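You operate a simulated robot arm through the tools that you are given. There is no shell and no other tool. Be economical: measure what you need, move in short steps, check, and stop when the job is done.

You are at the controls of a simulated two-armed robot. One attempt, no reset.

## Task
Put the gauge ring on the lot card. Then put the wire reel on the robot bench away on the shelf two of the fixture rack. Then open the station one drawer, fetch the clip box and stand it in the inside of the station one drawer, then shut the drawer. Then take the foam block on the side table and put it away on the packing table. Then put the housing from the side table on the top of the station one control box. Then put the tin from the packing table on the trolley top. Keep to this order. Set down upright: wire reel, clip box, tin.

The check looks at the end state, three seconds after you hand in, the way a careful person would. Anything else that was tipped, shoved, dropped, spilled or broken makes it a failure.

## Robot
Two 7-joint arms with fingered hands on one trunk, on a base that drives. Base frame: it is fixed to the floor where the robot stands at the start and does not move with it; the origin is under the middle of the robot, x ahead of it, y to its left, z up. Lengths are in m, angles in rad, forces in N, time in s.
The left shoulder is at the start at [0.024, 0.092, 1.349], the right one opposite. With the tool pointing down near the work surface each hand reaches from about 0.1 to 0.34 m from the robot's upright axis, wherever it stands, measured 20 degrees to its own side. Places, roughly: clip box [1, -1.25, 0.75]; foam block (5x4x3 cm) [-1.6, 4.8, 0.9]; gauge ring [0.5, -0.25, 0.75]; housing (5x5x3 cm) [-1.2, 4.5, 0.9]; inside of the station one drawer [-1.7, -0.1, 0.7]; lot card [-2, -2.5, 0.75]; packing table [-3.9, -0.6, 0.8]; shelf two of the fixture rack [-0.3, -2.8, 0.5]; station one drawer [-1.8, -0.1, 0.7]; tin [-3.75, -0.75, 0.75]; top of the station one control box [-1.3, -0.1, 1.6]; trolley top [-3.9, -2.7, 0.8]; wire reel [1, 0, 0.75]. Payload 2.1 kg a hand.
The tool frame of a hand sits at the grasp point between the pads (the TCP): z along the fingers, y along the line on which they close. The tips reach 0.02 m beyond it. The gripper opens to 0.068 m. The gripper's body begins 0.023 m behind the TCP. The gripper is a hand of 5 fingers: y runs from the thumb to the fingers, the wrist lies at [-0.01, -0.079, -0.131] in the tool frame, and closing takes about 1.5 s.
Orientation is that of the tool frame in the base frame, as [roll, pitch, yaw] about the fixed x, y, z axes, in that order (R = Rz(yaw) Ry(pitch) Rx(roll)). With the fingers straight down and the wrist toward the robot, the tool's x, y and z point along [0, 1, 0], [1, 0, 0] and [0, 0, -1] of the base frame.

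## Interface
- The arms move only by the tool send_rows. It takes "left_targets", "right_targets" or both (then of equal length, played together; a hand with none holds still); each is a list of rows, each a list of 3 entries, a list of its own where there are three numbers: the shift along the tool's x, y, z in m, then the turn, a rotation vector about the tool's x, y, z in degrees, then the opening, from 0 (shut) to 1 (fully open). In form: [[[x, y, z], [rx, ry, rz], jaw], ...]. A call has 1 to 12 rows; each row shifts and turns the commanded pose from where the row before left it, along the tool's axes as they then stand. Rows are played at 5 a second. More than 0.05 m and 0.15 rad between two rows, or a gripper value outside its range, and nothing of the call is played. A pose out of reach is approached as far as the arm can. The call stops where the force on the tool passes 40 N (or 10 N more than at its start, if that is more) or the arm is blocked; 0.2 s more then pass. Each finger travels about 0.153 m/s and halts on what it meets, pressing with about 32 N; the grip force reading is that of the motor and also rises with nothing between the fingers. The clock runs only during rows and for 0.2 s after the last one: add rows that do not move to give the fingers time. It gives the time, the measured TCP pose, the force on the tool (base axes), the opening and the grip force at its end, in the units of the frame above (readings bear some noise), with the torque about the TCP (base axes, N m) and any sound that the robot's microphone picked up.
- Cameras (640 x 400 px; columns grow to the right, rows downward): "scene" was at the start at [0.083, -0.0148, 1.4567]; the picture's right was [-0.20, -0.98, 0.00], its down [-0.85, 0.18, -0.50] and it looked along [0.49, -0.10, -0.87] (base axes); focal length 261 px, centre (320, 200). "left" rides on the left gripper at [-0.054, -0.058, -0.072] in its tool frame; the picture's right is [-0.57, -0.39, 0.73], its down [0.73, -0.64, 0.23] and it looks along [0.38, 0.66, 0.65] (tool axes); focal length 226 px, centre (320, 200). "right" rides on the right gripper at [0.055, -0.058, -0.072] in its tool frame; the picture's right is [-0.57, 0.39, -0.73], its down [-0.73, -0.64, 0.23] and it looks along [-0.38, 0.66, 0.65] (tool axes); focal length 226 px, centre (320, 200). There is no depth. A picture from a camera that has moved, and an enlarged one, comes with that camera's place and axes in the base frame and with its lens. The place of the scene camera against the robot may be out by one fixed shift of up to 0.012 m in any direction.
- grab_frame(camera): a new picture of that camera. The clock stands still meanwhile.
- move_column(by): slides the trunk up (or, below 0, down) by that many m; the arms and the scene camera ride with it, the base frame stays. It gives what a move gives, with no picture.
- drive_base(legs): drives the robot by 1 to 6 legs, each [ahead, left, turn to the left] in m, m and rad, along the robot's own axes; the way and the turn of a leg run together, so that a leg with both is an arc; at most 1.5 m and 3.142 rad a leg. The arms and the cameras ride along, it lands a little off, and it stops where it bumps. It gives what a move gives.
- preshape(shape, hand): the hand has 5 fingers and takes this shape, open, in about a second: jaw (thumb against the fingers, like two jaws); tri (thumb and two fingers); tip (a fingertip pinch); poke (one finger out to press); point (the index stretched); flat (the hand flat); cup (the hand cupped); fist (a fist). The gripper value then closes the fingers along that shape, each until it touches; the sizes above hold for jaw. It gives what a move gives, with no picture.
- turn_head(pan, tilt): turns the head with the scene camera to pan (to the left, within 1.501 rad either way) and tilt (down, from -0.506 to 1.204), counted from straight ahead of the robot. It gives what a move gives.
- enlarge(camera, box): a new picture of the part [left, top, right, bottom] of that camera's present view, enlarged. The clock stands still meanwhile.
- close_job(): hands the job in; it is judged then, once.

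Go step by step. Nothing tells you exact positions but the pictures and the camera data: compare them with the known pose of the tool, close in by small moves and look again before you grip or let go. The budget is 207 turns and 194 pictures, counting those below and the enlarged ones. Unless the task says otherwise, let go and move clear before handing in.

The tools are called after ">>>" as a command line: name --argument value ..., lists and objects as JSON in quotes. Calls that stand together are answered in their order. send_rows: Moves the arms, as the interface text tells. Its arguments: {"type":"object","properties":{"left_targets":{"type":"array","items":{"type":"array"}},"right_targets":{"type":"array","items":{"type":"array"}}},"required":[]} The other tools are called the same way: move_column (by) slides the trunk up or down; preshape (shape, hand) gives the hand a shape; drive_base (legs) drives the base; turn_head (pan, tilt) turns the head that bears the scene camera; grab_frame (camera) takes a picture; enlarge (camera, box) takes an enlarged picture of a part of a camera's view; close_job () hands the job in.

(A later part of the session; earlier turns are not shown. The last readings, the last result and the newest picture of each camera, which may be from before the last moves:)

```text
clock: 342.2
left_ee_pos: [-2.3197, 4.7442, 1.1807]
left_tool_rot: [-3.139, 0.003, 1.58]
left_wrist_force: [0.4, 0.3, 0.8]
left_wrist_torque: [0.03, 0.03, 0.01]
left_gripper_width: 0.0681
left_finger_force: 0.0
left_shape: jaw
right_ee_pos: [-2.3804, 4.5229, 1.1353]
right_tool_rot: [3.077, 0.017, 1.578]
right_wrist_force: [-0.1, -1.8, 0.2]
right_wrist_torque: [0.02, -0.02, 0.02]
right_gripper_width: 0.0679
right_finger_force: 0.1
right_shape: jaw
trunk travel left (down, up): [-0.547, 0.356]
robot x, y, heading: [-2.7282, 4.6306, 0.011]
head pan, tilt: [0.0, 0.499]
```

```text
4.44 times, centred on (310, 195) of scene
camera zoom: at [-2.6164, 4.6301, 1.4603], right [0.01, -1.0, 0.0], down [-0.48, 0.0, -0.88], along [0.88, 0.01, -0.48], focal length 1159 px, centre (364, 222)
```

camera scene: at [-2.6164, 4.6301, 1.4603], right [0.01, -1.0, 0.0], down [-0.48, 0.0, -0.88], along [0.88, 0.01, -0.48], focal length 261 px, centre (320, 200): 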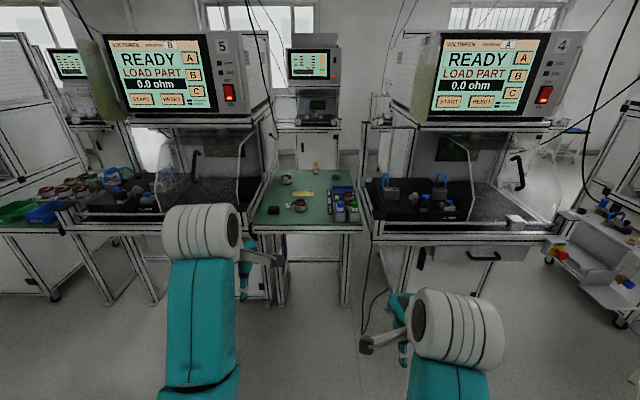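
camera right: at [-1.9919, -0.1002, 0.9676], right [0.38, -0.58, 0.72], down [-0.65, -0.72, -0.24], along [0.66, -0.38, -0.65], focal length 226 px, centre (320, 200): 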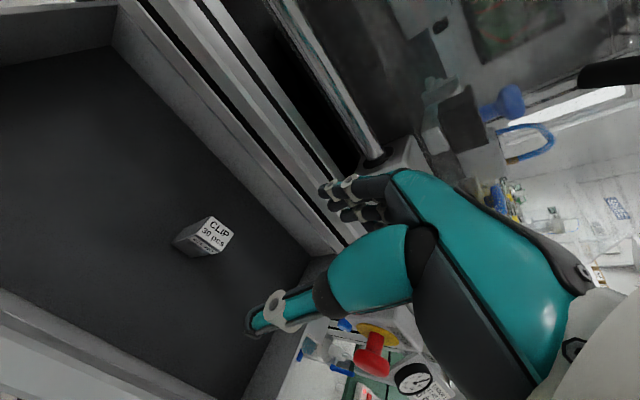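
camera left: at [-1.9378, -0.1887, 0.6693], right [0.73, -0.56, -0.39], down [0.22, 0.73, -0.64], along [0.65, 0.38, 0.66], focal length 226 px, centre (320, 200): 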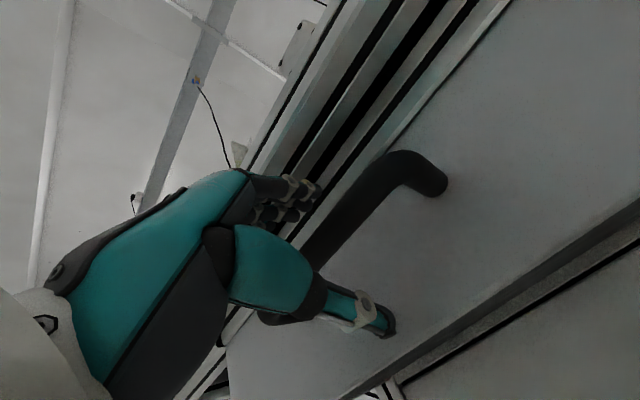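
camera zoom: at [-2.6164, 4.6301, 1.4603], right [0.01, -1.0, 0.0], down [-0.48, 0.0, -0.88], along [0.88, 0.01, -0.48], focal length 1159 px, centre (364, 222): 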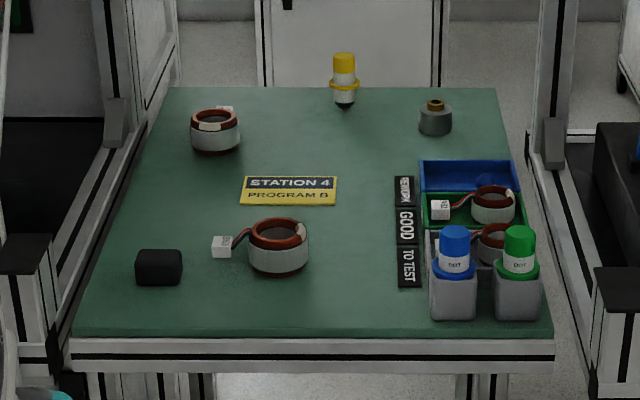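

Foam block is the black block at about (-1.645,4.84); the housing is the grey hub at the back (~(-1.27,4.56)), to be reached later from the east side. Approach for the foam with the left hand.

>>> drive_base --legs '[[0.62, 0.1, -0.011]]'

>>> turn_head --pan 0.2 --tilt 0.85

>>> grab_frame --camera "scene"

>>> grab_frame --camera "left"

```text
clock: 345.7
left_ee_pos: [-1.7129, 4.8447, 1.1808]
left_tool_rot: [-3.139, 0.003, 1.575]
left_wrist_force: [0.0, -0.5, 0.8]
left_wrist_torque: [0.04, 0.01, 0.02]
left_gripper_width: 0.068
left_finger_force: 0.1
left_shape: jaw
right_ee_pos: [-1.7736, 4.6245, 1.1355]
right_tool_rot: [3.075, 0.017, 1.575]
right_wrist_force: [0.5, 0.2, -0.3]
right_wrist_torque: [-0.01, 0.0, 0.03]
right_gripper_width: 0.068
right_finger_force: 0.0
right_shape: jaw
trunk travel left (down, up): [-0.547, 0.356]
robot x, y, heading: [-2.1223, 4.7342, 0.006]
head pan, tilt: [0.0, 0.499]
```

```text
clock: 346.5
left_ee_pos: [-1.7119, 4.8444, 1.181]
left_tool_rot: [-3.14, 0.005, 1.576]
left_wrist_force: [-0.3, 0.1, -0.3]
left_wrist_torque: [0.01, -0.03, -0.02]
left_gripper_width: 0.0677
left_finger_force: 0.0
left_shape: jaw
right_ee_pos: [-1.7748, 4.6231, 1.1354]
right_tool_rot: [3.075, 0.019, 1.574]
right_wrist_force: [-0.6, 0.5, -0.5]
right_wrist_torque: [-0.01, 0.0, 0.01]
right_gripper_width: 0.0678
right_finger_force: 0.0
right_shape: jaw
trunk travel left (down, up): [-0.547, 0.356]
robot x, y, heading: [-2.1186, 4.7334, 0.006]
head pan, tilt: [0.201, 0.85]
```

```text
59 pictures are left
camera scene: at [-2.0242, 4.7471, 1.4303], right [0.2, -0.98, 0.0], down [-0.74, -0.15, -0.66], along [0.65, 0.13, -0.75], focal length 261 px, centre (320, 200)
```

scene: 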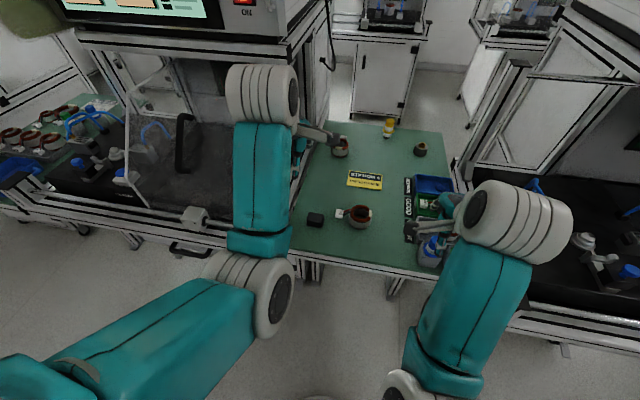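

```text
58 pictures are left
camera left: at [-1.7709, 4.7883, 1.2529], right [-0.39, -0.57, -0.73], down [-0.65, 0.73, -0.23], along [0.66, 0.38, -0.65], focal length 226 px, centre (320, 200)
```

left: 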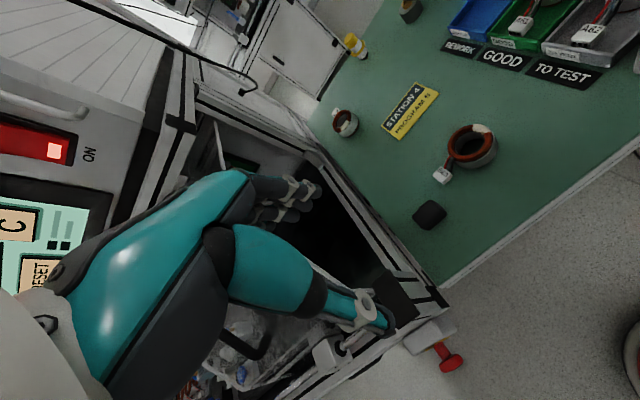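

Foam at (-1.612,4.842), top ≈0.89. Drive 9 cm closer, lower the trunk, and bring the left hand down over it.

>>> drive_base --legs '[[0.09, 0, 0]]'

>>> move_column --by -0.1

>>> send_rows --left_targets '[[[0, 0.005, 0.04], [0, 0, 0], 1], [[0, 0.005, 0.04], [0, 0, 0], 1], [[0, 0, 0.04], [0, 0, 0], 1], [[0, 0, 0], [0, 0, 0], 1]]'

>>> grab_frame --camera "left"

>>> grab_frame --camera "scene"

```text
clock: 347.6
left_ee_pos: [-1.6208, 4.8435, 1.1813]
left_tool_rot: [-3.138, 0.003, 1.579]
left_wrist_force: [0.7, 0.6, 0.2]
left_wrist_torque: [-0.01, 0.04, 0.0]
left_gripper_width: 0.0677
left_finger_force: 0.0
left_shape: jaw
right_ee_pos: [-1.6833, 4.6255, 1.1355]
right_tool_rot: [3.075, 0.016, 1.577]
right_wrist_force: [-0.5, -0.2, 0.0]
right_wrist_torque: [-0.01, -0.01, 0.0]
right_gripper_width: 0.068
right_finger_force: 0.1
right_shape: jaw
trunk travel left (down, up): [-0.547, 0.356]
robot x, y, heading: [-2.0308, 4.7337, 0.002]
head pan, tilt: [0.201, 0.85]
```

```text
clock: 348.9
left_ee_pos: [-1.622, 4.8445, 1.0808]
left_tool_rot: [-3.138, 0.002, 1.577]
left_wrist_force: [0.0, 1.1, -0.2]
left_wrist_torque: [-0.01, 0.0, 0.03]
left_gripper_width: 0.0677
left_finger_force: 0.1
left_shape: jaw
right_ee_pos: [-1.6844, 4.6242, 1.0363]
right_tool_rot: [3.074, 0.017, 1.575]
right_wrist_force: [0.4, 0.3, 0.1]
right_wrist_torque: [0.02, 0.01, 0.03]
right_gripper_width: 0.0679
right_finger_force: 0.0
right_shape: jaw
trunk travel left (down, up): [-0.447, 0.456]
robot x, y, heading: [-2.0307, 4.7319, 0.005]
head pan, tilt: [0.201, 0.85]
```

```text
clock: 349.9
left_ee_pos: [-1.6149, 4.8477, 0.9615]
left_tool_rot: [-3.138, 0.0, 1.577]
left_wrist_force: [0.1, -0.4, 1.0]
left_wrist_torque: [-0.03, 0.01, -0.01]
left_gripper_width: 0.0678
left_finger_force: 0.0
left_shape: jaw
right_ee_pos: [-1.6847, 4.6244, 1.0362]
right_tool_rot: [3.076, 0.017, 1.578]
right_wrist_force: [0.1, -0.3, 0.0]
right_wrist_torque: [-0.04, -0.02, -0.01]
right_gripper_width: 0.0678
right_finger_force: 0.1
right_shape: jaw
trunk travel left (down, up): [-0.447, 0.456]
robot x, y, heading: [-2.0276, 4.7301, 0.002]
head pan, tilt: [0.201, 0.85]
```

```text
57 pictures are left
camera left: at [-1.6733, 4.7917, 1.0331], right [-0.39, -0.57, -0.73], down [-0.65, 0.73, -0.23], along [0.66, 0.38, -0.65], focal length 226 px, centre (320, 200)
```

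left: 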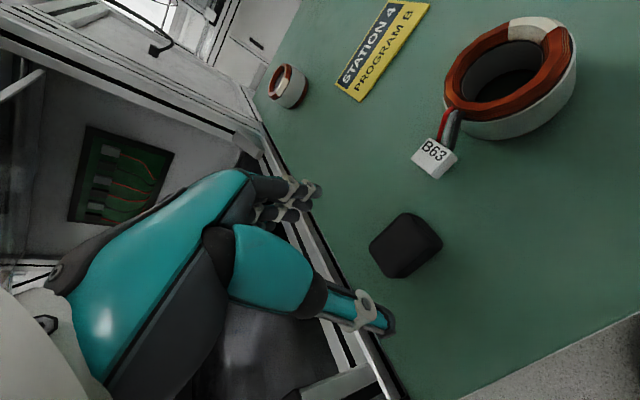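

```text
56 pictures are left
camera scene: at [-1.926, 4.7476, 1.3299], right [0.2, -0.98, 0.0], down [-0.74, -0.15, -0.66], along [0.65, 0.13, -0.75], focal length 261 px, centre (320, 200)
```

scene: 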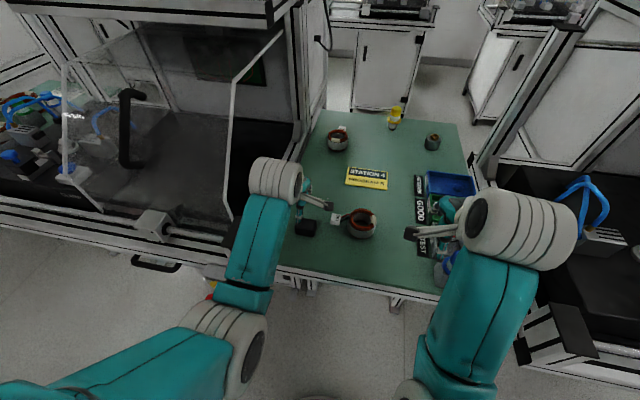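

Foam at (-1.616,4.836). Shift 1 cm and descend to grip.

>>> send_rows --left_targets '[[[-0.011, 0, 0.02], [0, 0, 0], 1], [[0, 0, 0.025], [0, 0, 0], 1], [[0, 0, 0.02], [0, 0, 0], 1], [[0, 0, 0], [0, 0, 0], 1]]'

>>> grab_frame --camera "left"

```text
clock: 350.9
left_ee_pos: [-1.614, 4.8345, 0.8957]
left_tool_rot: [-3.139, 0.003, 1.578]
left_wrist_force: [-0.3, -0.3, -0.9]
left_wrist_torque: [0.02, 0.02, -0.02]
left_gripper_width: 0.0679
left_finger_force: 0.0
left_shape: jaw
right_ee_pos: [-1.684, 4.6246, 1.0366]
right_tool_rot: [3.075, 0.019, 1.574]
right_wrist_force: [-0.5, 0.1, 0.1]
right_wrist_torque: [-0.01, -0.02, -0.02]
right_gripper_width: 0.0676
right_finger_force: 0.1
right_shape: jaw
trunk travel left (down, up): [-0.447, 0.456]
robot x, y, heading: [-2.0296, 4.7323, 0.006]
head pan, tilt: [0.201, 0.85]
```

```text
55 pictures are left
camera left: at [-1.6713, 4.7789, 0.9681], right [-0.39, -0.57, -0.73], down [-0.65, 0.73, -0.23], along [0.66, 0.38, -0.65], focal length 226 px, centre (320, 200)
```

left: 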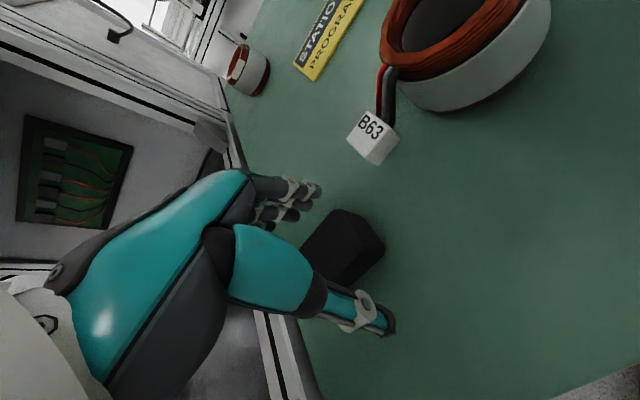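

>>> send_rows --left_targets '[[[-0.005, -0.005, 0.006], [0, 0, 0], 1], [[0, 0, 0.006], [0, 0, 0], 1], [[0, 0, 0], [0, 0, 0], 0.5], [[0, 0, 0], [0, 0, 0], 0], [[0, 0, 0], [0, 0, 0], 0], [[0, 0, 0], [0, 0, 0], 0], [[0, 0, 0], [0, 0, 0], 0], [[0, 0, 0], [0, 0, 0], 0], [[0, 0, -0.03], [0, 0, 0], 0], [[0, 0, -0.04], [0, 0, 0], 0], [[0, 0, 0], [0, 0, 0], 0]]'

>>> grab_frame --camera "left"

```text
clock: 353.3
left_ee_pos: [-1.6171, 4.8313, 0.953]
left_tool_rot: [-3.139, 0.004, 1.579]
left_wrist_force: [-0.4, -0.2, -0.1]
left_wrist_torque: [-0.01, 0.0, 0.0]
left_gripper_width: 0.0249
left_finger_force: 32.0
left_shape: jaw
right_ee_pos: [-1.6845, 4.625, 1.0353]
right_tool_rot: [3.076, 0.017, 1.575]
right_wrist_force: [-0.1, 0.1, 0.3]
right_wrist_torque: [-0.01, -0.02, 0.0]
right_gripper_width: 0.0678
right_finger_force: 0.2
right_shape: jaw
trunk travel left (down, up): [-0.447, 0.456]
robot x, y, heading: [-2.0283, 4.733, 0.008]
head pan, tilt: [0.201, 0.85]
```

```text
54 pictures are left
camera left: at [-1.6758, 4.7762, 1.0252], right [-0.39, -0.57, -0.73], down [-0.65, 0.73, -0.23], along [0.66, 0.38, -0.65], focal length 226 px, centre (320, 200)
```

left: 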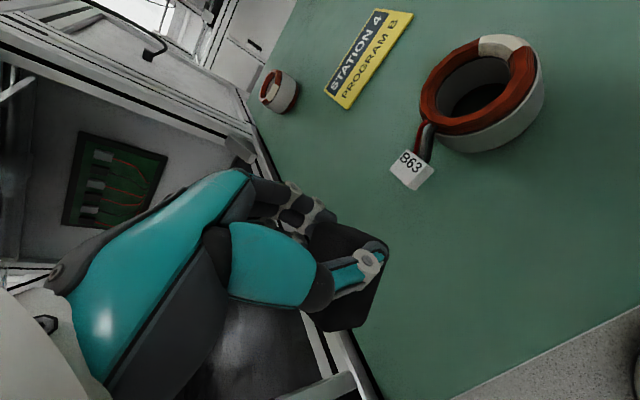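

Foam block is in the left hand. Lift, back out, turn west and strafe south to the packing table.

>>> move_column --by 0.12

>>> drive_base --legs '[[-0.72, 0, 0], [0, 0, 3.135], [0, 1.5, 0], [0, 1.5, 0], [0, 1.5, 0], [0, 0.7, 0]]'

>>> turn_head --pan 0 --tilt 0.6

>>> grab_frame --camera "scene"

```text
clock: 354.8
left_ee_pos: [-1.6169, 4.8271, 1.0744]
left_tool_rot: [-3.137, 0.004, 1.578]
left_wrist_force: [0.2, -0.3, 0.4]
left_wrist_torque: [0.0, -0.01, 0.03]
left_gripper_width: 0.0247
left_finger_force: 32.4
left_shape: jaw
right_ee_pos: [-1.6848, 4.6245, 1.1556]
right_tool_rot: [3.076, 0.016, 1.574]
right_wrist_force: [0.0, 0.0, -1.0]
right_wrist_torque: [-0.03, -0.03, 0.01]
right_gripper_width: 0.0677
right_finger_force: 0.1
right_shape: jaw
trunk travel left (down, up): [-0.567, 0.336]
robot x, y, heading: [-2.0268, 4.734, 0.001]
head pan, tilt: [0.201, 0.85]
```

```text
clock: 390.5
left_ee_pos: [-3.7384, -0.5287, 1.0735]
left_tool_rot: [-3.138, 0.005, -1.68]
left_wrist_force: [0.5, 0.1, 0.2]
left_wrist_torque: [-0.01, 0.0, -0.02]
left_gripper_width: 0.0198
left_finger_force: 32.6
left_shape: jaw
right_ee_pos: [-3.6474, -0.3338, 1.1563]
right_tool_rot: [3.077, 0.017, -1.684]
right_wrist_force: [-0.1, 0.2, 0.1]
right_wrist_torque: [0.02, 0.01, -0.01]
right_gripper_width: 0.068
right_finger_force: 0.1
right_shape: jaw
trunk travel left (down, up): [-0.567, 0.336]
robot x, y, heading: [-3.3187, -0.4817, 3.026]
head pan, tilt: [0.201, 0.85]
```

```text
clock: 391.2
left_ee_pos: [-3.7385, -0.5291, 1.074]
left_tool_rot: [-3.14, 0.004, -1.683]
left_wrist_force: [0.3, -0.3, -0.5]
left_wrist_torque: [0.01, 0.0, 0.0]
left_gripper_width: 0.0199
left_finger_force: 31.9
left_shape: jaw
right_ee_pos: [-3.6466, -0.3339, 1.1548]
right_tool_rot: [3.074, 0.016, -1.683]
right_wrist_force: [-0.1, -0.9, 0.7]
right_wrist_torque: [0.01, 0.0, 0.01]
right_gripper_width: 0.0679
right_finger_force: 0.1
right_shape: jaw
trunk travel left (down, up): [-0.567, 0.336]
robot x, y, heading: [-3.3153, -0.4781, 3.028]
head pan, tilt: [0.0, 0.6]
```

```text
53 pictures are left
camera scene: at [-3.4176, -0.4708, 1.4711], right [0.11, 0.99, 0.0], down [0.56, -0.06, -0.82], along [-0.82, 0.09, -0.57], focal length 261 px, centre (320, 200)
```

scene: 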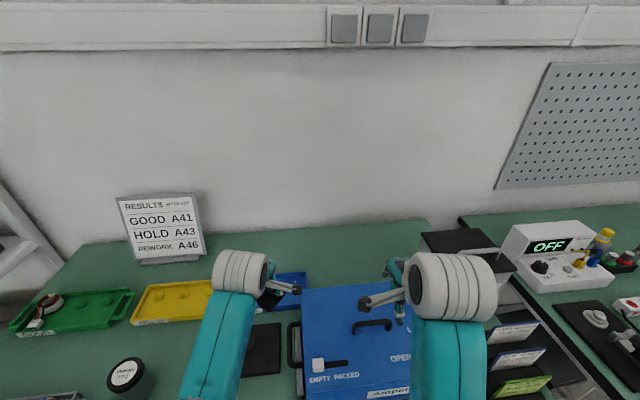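

The robot drifted toward the table but touched nothing. Back off a little, square up and look.

>>> drive_base --legs '[[-0.22, 0, 0.113]]'

>>> turn_head --pan 0.15 --tilt 0.75

>>> grab_frame --camera "scene"

>>> grab_frame --camera "left"

```text
clock: 393.0
left_ee_pos: [-3.5054, -0.5879, 1.074]
left_tool_rot: [3.141, 0.004, -1.569]
left_wrist_force: [-0.6, 0.3, 0.6]
left_wrist_torque: [0.03, -0.01, -0.01]
left_gripper_width: 0.0198
left_finger_force: 31.8
left_shape: jaw
right_ee_pos: [-3.4381, -0.3848, 1.1553]
right_tool_rot: [3.072, 0.017, -1.572]
right_wrist_force: [0.2, -1.1, -0.7]
right_wrist_torque: [0.01, 0.03, 0.0]
right_gripper_width: 0.0679
right_finger_force: 0.0
right_shape: jaw
trunk travel left (down, up): [-0.567, 0.336]
robot x, y, heading: [-3.0969, -0.4911, 3.139]
head pan, tilt: [0.0, 0.6]
```

```text
clock: 393.7
left_ee_pos: [-3.5063, -0.5874, 1.075]
left_tool_rot: [-3.139, 0.004, -1.568]
left_wrist_force: [0.1, -0.1, 0.3]
left_wrist_torque: [-0.02, 0.01, -0.01]
left_gripper_width: 0.0201
left_finger_force: 31.9
left_shape: jaw
right_ee_pos: [-3.4389, -0.3847, 1.1552]
right_tool_rot: [3.076, 0.017, -1.572]
right_wrist_force: [0.1, -1.0, 0.0]
right_wrist_torque: [-0.03, -0.01, -0.01]
right_gripper_width: 0.068
right_finger_force: 0.1
right_shape: jaw
trunk travel left (down, up): [-0.567, 0.336]
robot x, y, heading: [-3.0906, -0.4916, 3.143]
head pan, tilt: [0.15, 0.75]
```

```text
52 pictures are left
camera scene: at [-3.1882, -0.5076, 1.4584], right [-0.15, 0.99, 0.0], down [0.67, 0.1, -0.73], along [-0.72, -0.11, -0.68], focal length 261 px, centre (320, 200)
```

scene: 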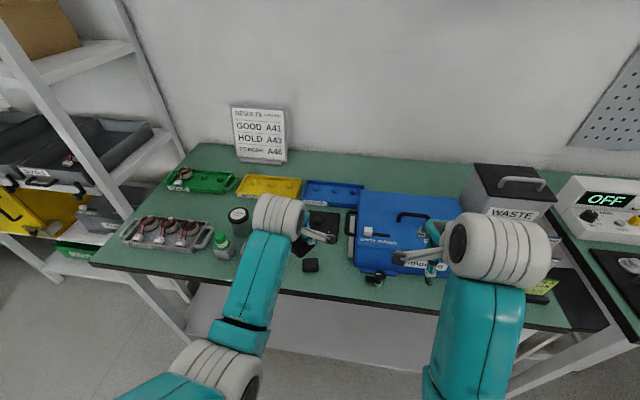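

```text
51 pictures are left
camera left: at [-3.4499, -0.5345, 1.146], right [0.39, 0.57, -0.73], down [0.64, -0.73, -0.23], along [-0.66, -0.38, -0.65], focal length 226 px, centre (320, 200)
```

left: 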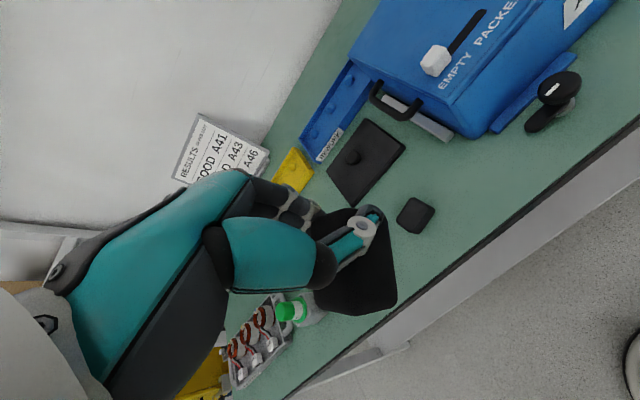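

>>> enlarge --camera "scene" --box '[160, 150, 400, 310]'

```text
2.50 times, centred on (280, 230) of scene
camera zoom: at [-3.1882, -0.5076, 1.4584], right [-0.15, 0.99, 0.0], down [0.67, 0.1, -0.73], along [-0.72, -0.11, -0.68], focal length 652 px, centre (420, 125)
```

zoom: 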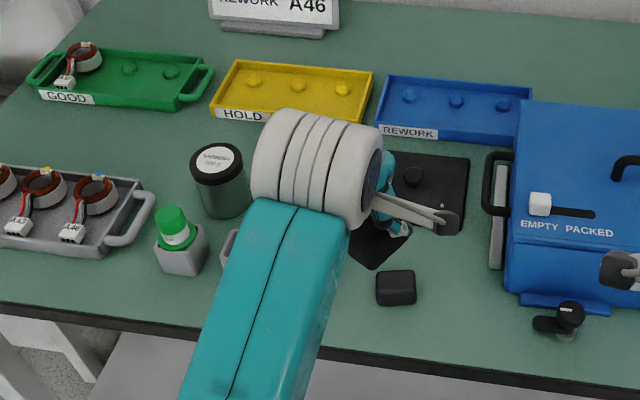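

Foam still held. A free spot lies between the loose black block (y≈-0.60) and the blue case (y≈-0.47): target (-3.60,-0.525). Move there and lower.

>>> drive_base --legs '[[0.095, -0.063, 0]]'

>>> move_column --by -0.12

>>> send_rows --left_targets '[[[0, 0, 0.03], [0, 0, 0], 0], [[0, 0, 0.03], [0, 0, 0], 0], [[0, 0, 0], [0, 0, 0], 0]]'

>>> grab_frame --camera "left"

>>> grab_frame --camera "scene"

```text
clock: 394.9
left_ee_pos: [-3.6039, -0.5239, 1.0748]
left_tool_rot: [-3.138, 0.001, -1.571]
left_wrist_force: [0.3, 0.7, -0.5]
left_wrist_torque: [-0.01, 0.0, 0.01]
left_gripper_width: 0.0199
left_finger_force: 31.5
left_shape: jaw
right_ee_pos: [-3.5356, -0.3199, 1.155]
right_tool_rot: [3.074, 0.017, -1.571]
right_wrist_force: [-0.1, 0.1, -0.4]
right_wrist_torque: [-0.03, 0.01, 0.04]
right_gripper_width: 0.0678
right_finger_force: 0.1
right_shape: jaw
trunk travel left (down, up): [-0.567, 0.336]
robot x, y, heading: [-3.1882, -0.4296, 3.138]
head pan, tilt: [0.15, 0.75]
```

```text
clock: 396.4
left_ee_pos: [-3.6029, -0.5237, 0.9537]
left_tool_rot: [-3.139, 0.003, -1.571]
left_wrist_force: [0.5, 0.1, 0.3]
left_wrist_torque: [0.0, -0.01, 0.0]
left_gripper_width: 0.0199
left_finger_force: 32.0
left_shape: jaw
right_ee_pos: [-3.5352, -0.3203, 1.0348]
right_tool_rot: [3.074, 0.017, -1.574]
right_wrist_force: [0.2, 0.2, 0.4]
right_wrist_torque: [0.03, -0.04, -0.05]
right_gripper_width: 0.0681
right_finger_force: 0.0
right_shape: jaw
trunk travel left (down, up): [-0.447, 0.456]
robot x, y, heading: [-3.1907, -0.4303, 3.137]
head pan, tilt: [0.15, 0.75]
```

```text
clock: 397.2
left_ee_pos: [-3.6037, -0.5248, 0.8953]
left_tool_rot: [-3.14, 0.004, -1.57]
left_wrist_force: [-0.5, 0.6, 0.0]
left_wrist_torque: [0.01, 0.01, 0.0]
left_gripper_width: 0.0198
left_finger_force: 32.3
left_shape: jaw
right_ee_pos: [-3.535, -0.3207, 1.0356]
right_tool_rot: [3.073, 0.017, -1.572]
right_wrist_force: [-0.2, 0.0, -1.9]
right_wrist_torque: [-0.02, 0.0, -0.03]
right_gripper_width: 0.0679
right_finger_force: 0.1
right_shape: jaw
trunk travel left (down, up): [-0.447, 0.456]
robot x, y, heading: [-3.1877, -0.432, 3.137]
head pan, tilt: [0.15, 0.75]
```

```text
49 pictures are left
camera left: at [-3.5463, -0.471, 0.9666], right [0.39, 0.57, -0.73], down [0.64, -0.73, -0.23], along [-0.66, -0.38, -0.65], focal length 226 px, centre (320, 200)
```

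left: 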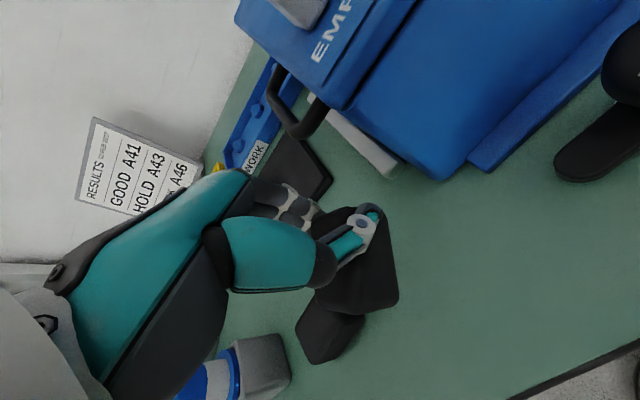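

```text
48 pictures are left
camera scene: at [-3.2931, -0.4439, 1.3379], right [-0.15, 0.99, 0.0], down [0.67, 0.1, -0.73], along [-0.72, -0.11, -0.68], focal length 261 px, centre (320, 200)
```

scene: 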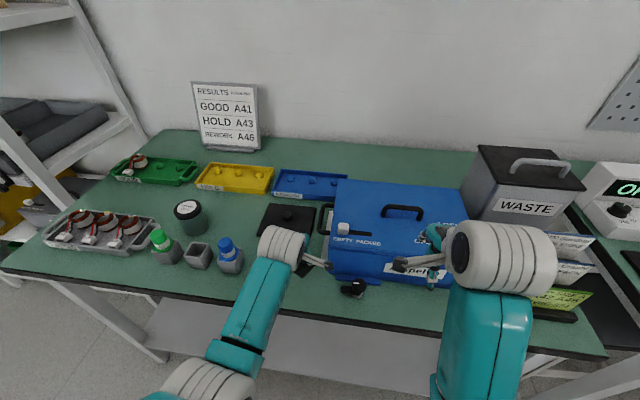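

Clear on both sides. Lower until contact.

>>> send_rows --left_targets '[[[-0.006, 0, 0.02], [0, 0, 0], 0], [[0, 0, 0.02], [0, 0, 0], 0], [[0, 0, 0.008], [0, 0, 0], 0], [[0, 0, 0.006], [0, 0, 0], 0], [[0, 0, 0], [0, 0, 0], 0]]'

>>> grab_frame --camera "left"

```text
clock: 398.2
left_ee_pos: [-3.6062, -0.517, 0.8468]
left_tool_rot: [3.123, 0.004, -1.572]
left_wrist_force: [6.9, 0.3, 30.2]
left_wrist_torque: [0.04, 0.17, -0.07]
left_gripper_width: 0.0214
left_finger_force: 32.4
left_shape: jaw
right_ee_pos: [-3.5324, -0.3193, 1.036]
right_tool_rot: [3.072, 0.017, -1.573]
right_wrist_force: [0.3, 0.0, -0.1]
right_wrist_torque: [0.01, -0.02, 0.03]
right_gripper_width: 0.0679
right_finger_force: 0.0
right_shape: jaw
trunk travel left (down, up): [-0.447, 0.456]
robot x, y, heading: [-3.1875, -0.43, 3.14]
head pan, tilt: [0.15, 0.75]
stopped in row 5 (left hand): the force on the tool passed its limit at 42 N (the readings are from after the stop); the commanded pose is now the measured one
```

```text
47 pictures are left
camera left: at [-3.5472, -0.4638, 0.9172], right [0.37, 0.57, -0.73], down [0.64, -0.73, -0.25], along [-0.68, -0.37, -0.64], focal length 226 px, centre (320, 200)
```

left: 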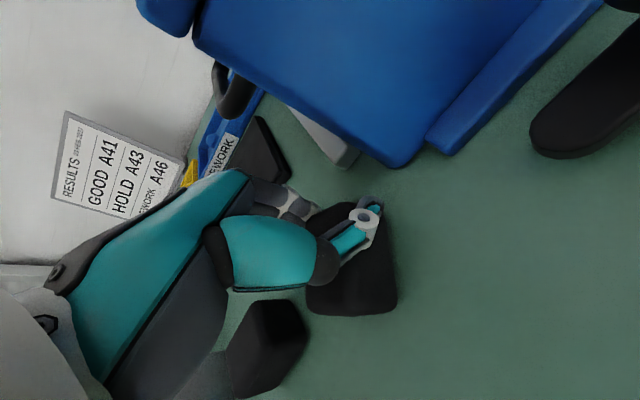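

Foam is on the table top. Ease up, release and rise.

>>> send_rows --left_targets '[[[0, 0, -0.003], [0.8, 0, 0], 0], [[0, 0, 0], [0, 0, 0], 0.4], [[0, 0, 0], [0, 0, 0], 0.9], [[0, 0, 0], [0, 0, 0], 1], [[0, 0, 0], [0, 0, 0], 1], [[0, 0, -0.03], [0, 0, 0], 1], [[0, 0, -0.04], [0, 0, 0], 1], [[0, 0, -0.04], [0, 0, 0], 1], [[0, 0, -0.04], [0, 0, 0], 1]]'

>>> move_column --by 0.12

>>> grab_frame --camera "left"

```text
clock: 400.2
left_ee_pos: [-3.6044, -0.5174, 0.9977]
left_tool_rot: [-3.137, 0.003, -1.572]
left_wrist_force: [-0.2, 0.1, 0.6]
left_wrist_torque: [-0.01, 0.01, -0.01]
left_gripper_width: 0.0678
left_finger_force: 0.0
left_shape: jaw
right_ee_pos: [-3.534, -0.3211, 1.0365]
right_tool_rot: [3.076, 0.018, -1.571]
right_wrist_force: [-0.5, 0.4, -0.3]
right_wrist_torque: [-0.01, 0.03, -0.02]
right_gripper_width: 0.0678
right_finger_force: 0.1
right_shape: jaw
trunk travel left (down, up): [-0.447, 0.456]
robot x, y, heading: [-3.188, -0.4315, 3.142]
head pan, tilt: [0.15, 0.75]
```

```text
clock: 401.7
left_ee_pos: [-3.608, -0.5189, 1.1159]
left_tool_rot: [-3.137, 0.005, -1.57]
left_wrist_force: [-0.2, 0.9, 0.0]
left_wrist_torque: [0.02, 0.01, -0.01]
left_gripper_width: 0.0678
left_finger_force: 0.0
left_shape: jaw
right_ee_pos: [-3.535, -0.3207, 1.1548]
right_tool_rot: [3.075, 0.018, -1.574]
right_wrist_force: [-0.3, -0.9, -0.6]
right_wrist_torque: [-0.02, 0.01, -0.02]
right_gripper_width: 0.0678
right_finger_force: 0.1
right_shape: jaw
trunk travel left (down, up): [-0.567, 0.336]
robot x, y, heading: [-3.1932, -0.4291, 3.141]
head pan, tilt: [0.15, 0.75]
```

```text
46 pictures are left
camera left: at [-3.5501, -0.4651, 1.188], right [0.39, 0.57, -0.72], down [0.64, -0.73, -0.23], along [-0.66, -0.37, -0.65], focal length 226 px, centre (320, 200)
```

left: 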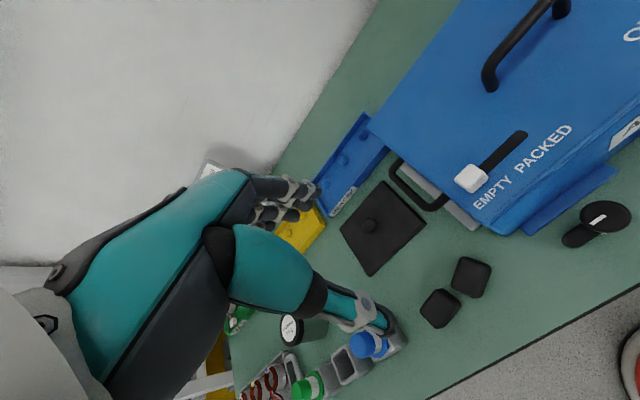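

The foam block is placed. Now to the housing from the east side of the stations: back out, south, east, then north up the east aisle in checked stages.

>>> drive_base --legs '[[-0.45, 0, 0], [0, 0.72, 0], [0, 0.72, 0]]'

```text
clock: 411.5
left_ee_pos: [-3.1463, -1.9546, 1.1153]
left_tool_rot: [-3.136, 0.006, -1.573]
left_wrist_force: [0.1, -0.2, 0.3]
left_wrist_torque: [0.02, 0.0, -0.05]
left_gripper_width: 0.0676
left_finger_force: 0.0
left_shape: jaw
right_ee_pos: [-3.0751, -1.7569, 1.1552]
right_tool_rot: [3.076, 0.018, -1.57]
right_wrist_force: [-0.8, 0.3, -0.1]
right_wrist_torque: [0.0, -0.01, 0.0]
right_gripper_width: 0.068
right_finger_force: 0.0
right_shape: jaw
trunk travel left (down, up): [-0.567, 0.336]
robot x, y, heading: [-2.7276, -1.8663, 3.133]
head pan, tilt: [0.15, 0.75]
```

>>> drive_base --legs '[[-1.3, 0, 0], [-1.28, 0, 0], [0, -1.4, 0]]'

```text
clock: 430.7
left_ee_pos: [-0.5112, -0.5576, 1.1162]
left_tool_rot: [-3.136, 0.004, -1.608]
left_wrist_force: [0.0, 0.5, 0.5]
left_wrist_torque: [-0.03, 0.0, 0.0]
left_gripper_width: 0.0677
left_finger_force: 0.0
left_shape: jaw
right_ee_pos: [-0.4324, -0.3636, 1.1559]
right_tool_rot: [3.076, 0.017, -1.61]
right_wrist_force: [-0.5, -0.4, 0.5]
right_wrist_torque: [-0.02, -0.01, -0.02]
right_gripper_width: 0.0678
right_finger_force: 0.0
right_shape: jaw
trunk travel left (down, up): [-0.567, 0.336]
robot x, y, heading: [-0.0873, -0.4842, 3.103]
head pan, tilt: [0.15, 0.75]
```

>>> drive_base --legs '[[0, 0, 0.038], [0, -1.3, 0], [0, -1.2, 0]]'

>>> turn_head --pan -1.2 --tilt 0.35

>>> grab_frame --camera "scene"

```text
clock: 443.2
left_ee_pos: [-0.5948, 1.8649, 1.1158]
left_tool_rot: [-3.136, 0.001, -1.494]
left_wrist_force: [-0.3, 0.6, -0.3]
left_wrist_torque: [0.05, 0.02, 0.02]
left_gripper_width: 0.0678
left_finger_force: 0.1
left_shape: jaw
right_ee_pos: [-0.5386, 2.0678, 1.1559]
right_tool_rot: [3.076, 0.016, -1.495]
right_wrist_force: [-0.8, 0.4, -0.1]
right_wrist_torque: [0.01, 0.03, 0.03]
right_gripper_width: 0.0678
right_finger_force: 0.0
right_shape: jaw
trunk travel left (down, up): [-0.567, 0.336]
robot x, y, heading: [-0.1848, 1.9875, -3.067]
head pan, tilt: [0.15, 0.75]
```

```text
clock: 444.7
left_ee_pos: [-0.595, 1.8655, 1.1163]
left_tool_rot: [-3.137, 0.003, -1.492]
left_wrist_force: [-0.5, 0.0, -0.2]
left_wrist_torque: [-0.02, 0.01, -0.03]
left_gripper_width: 0.068
left_finger_force: 0.1
left_shape: jaw
right_ee_pos: [-0.5384, 2.0674, 1.1549]
right_tool_rot: [3.076, 0.016, -1.494]
right_wrist_force: [-0.9, 0.2, 0.4]
right_wrist_torque: [0.03, 0.01, 0.06]
right_gripper_width: 0.0677
right_finger_force: 0.0
right_shape: jaw
trunk travel left (down, up): [-0.567, 0.336]
robot x, y, heading: [-0.1878, 1.9901, -3.067]
head pan, tilt: [-1.201, 0.351]
```

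```text
45 pictures are left
camera scene: at [-0.2385, 2.0658, 1.494], right [0.9, 0.43, 0.0], down [0.15, -0.31, -0.94], along [-0.4, 0.85, -0.34], focal length 261 px, centre (320, 200)
```

scene: 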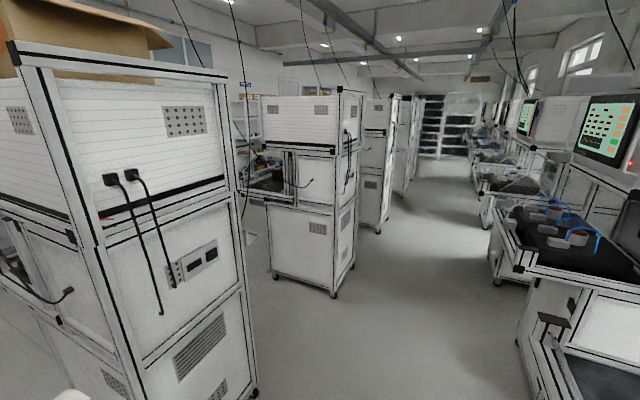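

Aisle is clear. Continue north to the table's back side.

>>> drive_base --legs '[[0, 0, -0.075], [-0.05, -1.28, 0], [0, 0, 0], [0, -1.28, 0]]'

>>> turn_head --pan 0 --tilt 0.55

>>> grab_frame --camera "scene"

```text
clock: 457.8
left_ee_pos: [-0.5216, 4.4207, 1.1165]
left_tool_rot: [-3.137, 0.003, -1.58]
left_wrist_force: [-0.1, 0.3, -0.2]
left_wrist_torque: [-0.02, -0.04, 0.0]
left_gripper_width: 0.068
left_finger_force: 0.1
left_shape: jaw
right_ee_pos: [-0.4472, 4.6179, 1.1553]
right_tool_rot: [3.075, 0.016, -1.582]
right_wrist_force: [-0.1, 0.2, -0.5]
right_wrist_torque: [0.0, 0.03, -0.01]
right_gripper_width: 0.0678
right_finger_force: 0.0
right_shape: jaw
trunk travel left (down, up): [-0.567, 0.336]
robot x, y, heading: [-0.1058, 4.5026, 3.13]
head pan, tilt: [-1.201, 0.351]
```

```text
clock: 459.2
left_ee_pos: [-0.5225, 4.4205, 1.1158]
left_tool_rot: [-3.135, 0.005, -1.581]
left_wrist_force: [-0.7, 0.3, -0.5]
left_wrist_torque: [0.01, -0.01, 0.0]
left_gripper_width: 0.0676
left_finger_force: 0.0
left_shape: jaw
right_ee_pos: [-0.4483, 4.6166, 1.1556]
right_tool_rot: [3.076, 0.018, -1.582]
right_wrist_force: [-0.3, -0.2, 1.7]
right_wrist_torque: [0.0, 0.05, 0.0]
right_gripper_width: 0.0678
right_finger_force: 0.0
right_shape: jaw
trunk travel left (down, up): [-0.567, 0.336]
robot x, y, heading: [-0.1008, 4.5062, 3.131]
head pan, tilt: [0.0, 0.55]
```

```text
44 pictures are left
camera scene: at [-0.2064, 4.505, 1.4757], right [0.01, 1.0, 0.0], down [0.52, -0.01, -0.85], along [-0.85, 0.01, -0.52], focal length 261 px, centre (320, 200)
```

scene: 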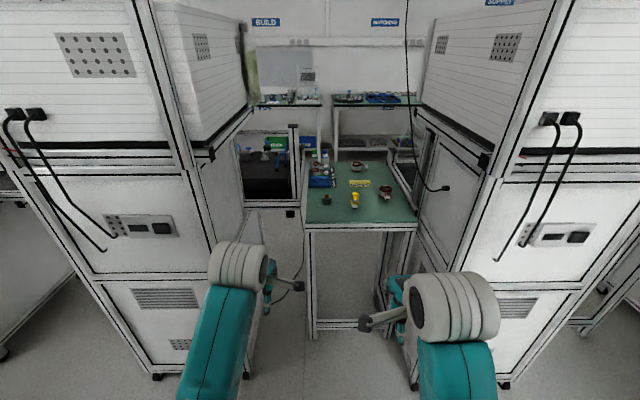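

I see the gap with the table's back edge at x≈-0.99 and the housing at about (-1.20,4.54). Drive in for the left hand.

>>> drive_base --legs '[[0, -0.13, 0.01], [0.55, 0, 0]]'

>>> turn_head --pan 0.2 --tilt 0.8

>>> grab_frame --camera "scene"

>>> grab_frame --camera "left"

```text
clock: 463.4
left_ee_pos: [-1.1023, 4.5397, 1.1163]
left_tool_rot: [-3.135, 0.005, -1.56]
left_wrist_force: [-0.1, 0.3, -0.6]
left_wrist_torque: [0.0, -0.02, 0.0]
left_gripper_width: 0.0679
left_finger_force: 0.0
left_shape: jaw
right_ee_pos: [-1.0321, 4.7379, 1.1559]
right_tool_rot: [3.075, 0.017, -1.561]
right_wrist_force: [-0.4, 0.3, -0.3]
right_wrist_torque: [0.02, -0.01, -0.01]
right_gripper_width: 0.0679
right_finger_force: 0.0
right_shape: jaw
trunk travel left (down, up): [-0.567, 0.336]
robot x, y, heading: [-0.6863, 4.6291, -3.138]
head pan, tilt: [0.0, 0.55]
```

```text
clock: 464.1
left_ee_pos: [-1.1016, 4.5388, 1.1165]
left_tool_rot: [-3.136, 0.005, -1.559]
left_wrist_force: [-1.8, -0.7, -0.1]
left_wrist_torque: [0.04, -0.03, 0.0]
left_gripper_width: 0.0677
left_finger_force: 0.2
left_shape: jaw
right_ee_pos: [-1.0319, 4.7377, 1.1548]
right_tool_rot: [3.077, 0.018, -1.562]
right_wrist_force: [-0.2, 0.7, 0.5]
right_wrist_torque: [0.02, -0.02, -0.01]
right_gripper_width: 0.068
right_finger_force: 0.0
right_shape: jaw
trunk travel left (down, up): [-0.567, 0.336]
robot x, y, heading: [-0.6864, 4.6304, -3.134]
head pan, tilt: [0.201, 0.799]
```

```text
43 pictures are left
camera scene: at [-0.7773, 4.6133, 1.4544], right [-0.21, 0.98, 0.0], down [0.7, 0.15, -0.7], along [-0.68, -0.14, -0.72], focal length 261 px, centre (320, 200)
```

scene: 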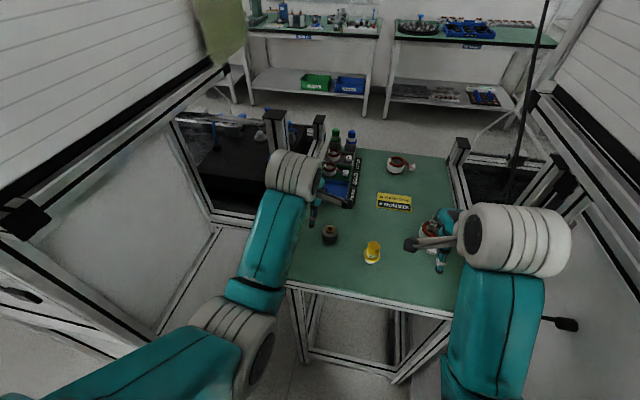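

```text
42 pictures are left
camera left: at [-1.0455, 4.5929, 1.1882], right [0.38, 0.57, -0.72], down [0.65, -0.73, -0.23], along [-0.66, -0.38, -0.65], focal length 226 px, centre (320, 200)
```

left: 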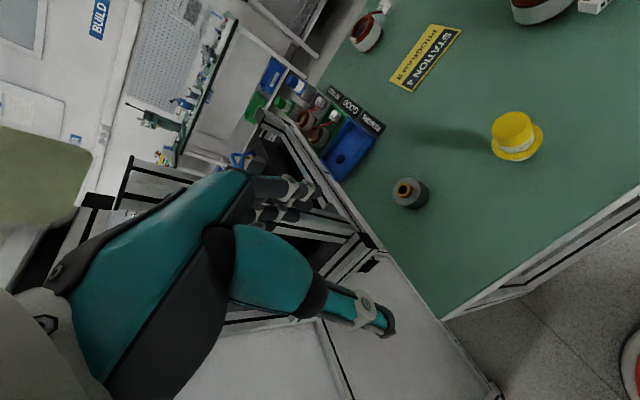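

Housing estimate (-1.215,4.552). Move closer and lower to get a better fix.

>>> drive_base --legs '[[0.06, -0.01, 0]]'

>>> move_column --by -0.13

>>> send_rows --left_targets '[[[0, 0.025, 0.02], [0, 0, 0], 1], [[0, 0.025, 0.02], [0, 0, 0], 1], [[0, 0, 0], [0, 0, 0], 1]]'

>>> grab_frame --camera "left"

>>> enlarge --camera "scene" --box '[240, 150, 400, 270]'

```text
clock: 465.1
left_ee_pos: [-1.1615, 4.5489, 1.1154]
left_tool_rot: [-3.137, 0.005, -1.56]
left_wrist_force: [-0.1, 0.4, 0.5]
left_wrist_torque: [0.02, 0.02, -0.03]
left_gripper_width: 0.068
left_finger_force: 0.0
left_shape: jaw
right_ee_pos: [-1.0903, 4.7472, 1.1544]
right_tool_rot: [3.077, 0.017, -1.562]
right_wrist_force: [-0.2, 0.0, -0.4]
right_wrist_torque: [-0.01, 0.01, 0.01]
right_gripper_width: 0.0681
right_finger_force: 0.0
right_shape: jaw
trunk travel left (down, up): [-0.567, 0.336]
robot x, y, heading: [-0.7406, 4.6383, -3.132]
head pan, tilt: [0.201, 0.799]
```

```text
clock: 466.7
left_ee_pos: [-1.1608, 4.5487, 0.9869]
left_tool_rot: [-3.137, 0.006, -1.563]
left_wrist_force: [-0.1, -0.3, -0.5]
left_wrist_torque: [0.0, -0.01, 0.01]
left_gripper_width: 0.0682
left_finger_force: 0.0
left_shape: jaw
right_ee_pos: [-1.0906, 4.7477, 1.0269]
right_tool_rot: [3.075, 0.017, -1.562]
right_wrist_force: [0.5, 0.4, -0.2]
right_wrist_torque: [-0.01, 0.02, -0.02]
right_gripper_width: 0.0678
right_finger_force: 0.0
right_shape: jaw
trunk travel left (down, up): [-0.437, 0.466]
robot x, y, heading: [-0.7434, 4.6425, -3.132]
head pan, tilt: [0.201, 0.799]
```

```text
clock: 467.5
left_ee_pos: [-1.212, 4.551, 0.9428]
left_tool_rot: [-3.137, 0.005, -1.561]
left_wrist_force: [-0.9, 0.3, -0.3]
left_wrist_torque: [0.02, -0.03, 0.0]
left_gripper_width: 0.0679
left_finger_force: 0.1
left_shape: jaw
right_ee_pos: [-1.09, 4.7462, 1.0251]
right_tool_rot: [3.075, 0.019, -1.562]
right_wrist_force: [0.1, -0.1, -0.8]
right_wrist_torque: [0.01, 0.01, -0.01]
right_gripper_width: 0.0679
right_finger_force: 0.1
right_shape: jaw
trunk travel left (down, up): [-0.437, 0.466]
robot x, y, heading: [-0.7417, 4.6402, -3.13]
head pan, tilt: [0.201, 0.799]
```

```text
41 pictures are left
camera left: at [-1.1554, 4.6056, 1.0154], right [0.38, 0.57, -0.72], down [0.65, -0.73, -0.23], along [-0.66, -0.38, -0.65], focal length 226 px, centre (320, 200)
```

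left: 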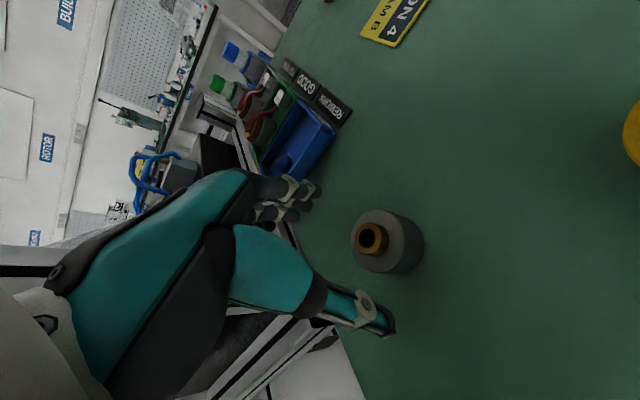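

```text
3.33 times, centred on (320, 210) of scene
camera zoom: at [-0.8459, 4.6229, 1.3239], right [-0.21, 0.98, 0.0], down [0.7, 0.15, -0.7], along [-0.68, -0.14, -0.72], focal length 869 px, centre (320, 167)
```

zoom: 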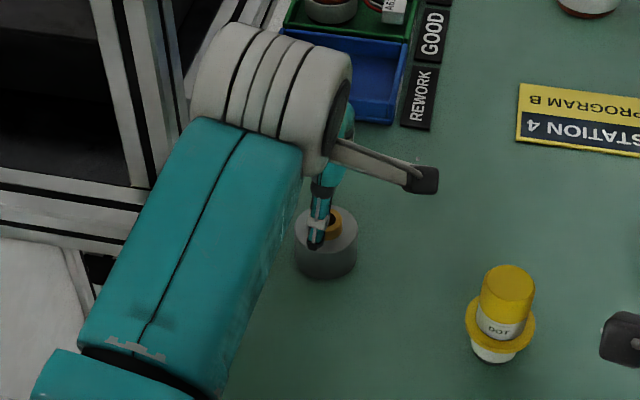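

Housing centre ≈(-1.216,4.553), about under the hand. Descend with a small correction, check, then grip.

>>> send_rows --left_targets '[[[-0.002, 0.004, 0.02], [0, 0, 0], 1], [[0, 0, 0.015], [0, 0, 0], 1], [[0, 0, 0], [0, 0, 0], 1]]'

>>> enlarge --camera "left" --box '[220, 130, 460, 350]'

```text
clock: 468.3
left_ee_pos: [-1.214, 4.5524, 0.9101]
left_tool_rot: [-3.137, 0.005, -1.562]
left_wrist_force: [0.9, -0.5, 0.5]
left_wrist_torque: [0.02, -0.03, 0.0]
left_gripper_width: 0.0678
left_finger_force: 0.0
left_shape: jaw
right_ee_pos: [-1.0908, 4.7475, 1.0255]
right_tool_rot: [3.075, 0.015, -1.561]
right_wrist_force: [0.9, -0.1, -0.2]
right_wrist_torque: [-0.03, 0.0, 0.02]
right_gripper_width: 0.0677
right_finger_force: 0.0
right_shape: jaw
trunk travel left (down, up): [-0.437, 0.466]
robot x, y, heading: [-0.7428, 4.6397, -3.129]
head pan, tilt: [0.201, 0.799]
```

```text
1.82 times, centred on (340, 240) of left
camera zoom: at [-1.1576, 4.6055, 0.9823], right [0.38, 0.57, -0.72], down [0.65, -0.73, -0.23], along [-0.66, -0.38, -0.65], focal length 411 px, centre (284, 127)
```

zoom: 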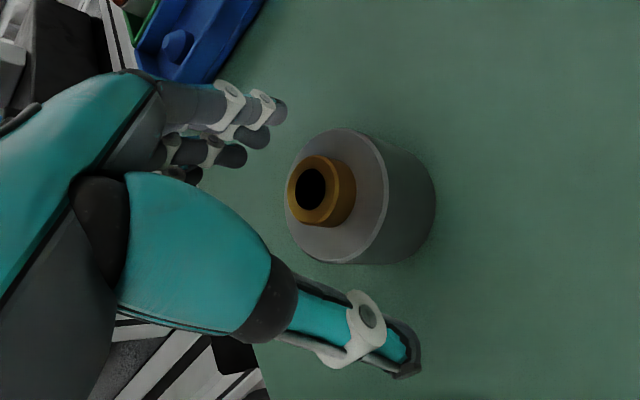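

>>> send_rows --left_targets '[[[0.001, 0.005, 0.012], [0, 0, 0], 1], [[0, 0, 0.01], [0, 0, 0], 1], [[0, 0, 0], [0, 0, 0], 0.6], [[0, 0, 0], [0, 0, 0], 0], [[0, 0, 0], [0, 0, 0], 0], [[0, 0, 0], [0, 0, 0], 0], [[0, 0, 0], [0, 0, 0], 0], [[0, 0, 0], [0, 0, 0], 0], [[0, 0, 0], [0, 0, 0], 0]]'

>>> send_rows --left_targets '[[[0, 0, -0.02], [0, 0, 0], 0], [[0, 0, -0.04], [0, 0, 0], 0], [[0, 0, -0.04], [0, 0, 0], 0], [[0, 0, 0], [0, 0, 0], 0]]'

>>> grab_frame --camera "left"

```text
clock: 470.3
left_ee_pos: [-1.2194, 4.5504, 0.8887]
left_tool_rot: [-3.135, 0.006, -1.56]
left_wrist_force: [-1.3, -0.2, 1.0]
left_wrist_torque: [0.03, -0.02, -0.03]
left_gripper_width: 0.0366
left_finger_force: 31.7
left_shape: jaw
right_ee_pos: [-1.0906, 4.7475, 1.026]
right_tool_rot: [3.077, 0.017, -1.562]
right_wrist_force: [-0.2, -0.2, -0.5]
right_wrist_torque: [-0.06, 0.04, 0.02]
right_gripper_width: 0.068
right_finger_force: 0.0
right_shape: jaw
trunk travel left (down, up): [-0.437, 0.466]
robot x, y, heading: [-0.7385, 4.6397, -3.133]
head pan, tilt: [0.201, 0.799]
```

```text
clock: 471.3
left_ee_pos: [-1.2206, 4.5517, 0.9886]
left_tool_rot: [-3.138, 0.006, -1.561]
left_wrist_force: [1.1, 0.3, -0.6]
left_wrist_torque: [-0.01, -0.03, -0.01]
left_gripper_width: 0.0366
left_finger_force: 31.6
left_shape: jaw
right_ee_pos: [-1.0896, 4.7475, 1.0255]
right_tool_rot: [3.076, 0.018, -1.561]
right_wrist_force: [-0.2, 0.3, -0.5]
right_wrist_torque: [0.02, -0.01, 0.0]
right_gripper_width: 0.068
right_finger_force: 0.1
right_shape: jaw
trunk travel left (down, up): [-0.437, 0.466]
robot x, y, heading: [-0.7429, 4.6397, -3.132]
head pan, tilt: [0.201, 0.799]
```

```text
38 pictures are left
camera left: at [-1.1641, 4.6057, 1.0606], right [0.38, 0.57, -0.72], down [0.65, -0.73, -0.23], along [-0.66, -0.38, -0.65], focal length 226 px, centre (320, 200)
```

left: 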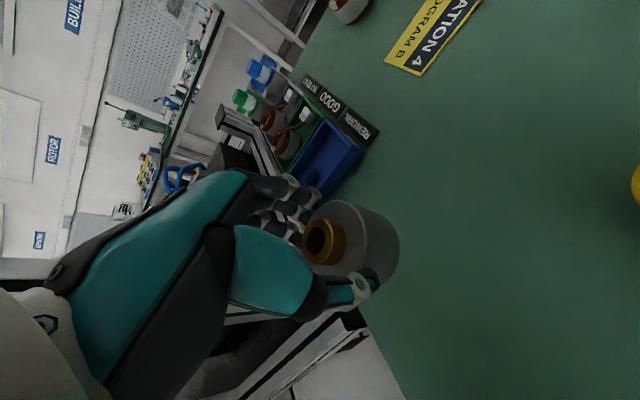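

Housing in hand. Back into the east aisle and go south to station one in checked stages.

>>> drive_base --legs '[[-0.6, 0, -0.01], [0, 1.3, 0], [0, 1.2, 0]]'

```text
clock: 486.5
left_ee_pos: [-0.651, 2.0548, 0.9887]
left_tool_rot: [-3.137, 0.005, -1.594]
left_wrist_force: [0.4, -0.1, -1.0]
left_wrist_torque: [0.01, 0.0, 0.01]
left_gripper_width: 0.0365
left_finger_force: 31.5
left_shape: jaw
right_ee_pos: [-0.5148, 2.245, 1.0246]
right_tool_rot: [3.075, 0.017, -1.596]
right_wrist_force: [0.7, -0.2, -0.2]
right_wrist_torque: [0.01, -0.01, 0.02]
right_gripper_width: 0.068
right_finger_force: 0.0
right_shape: jaw
trunk travel left (down, up): [-0.437, 0.466]
robot x, y, heading: [-0.1712, 2.1282, 3.116]
head pan, tilt: [0.201, 0.799]
```

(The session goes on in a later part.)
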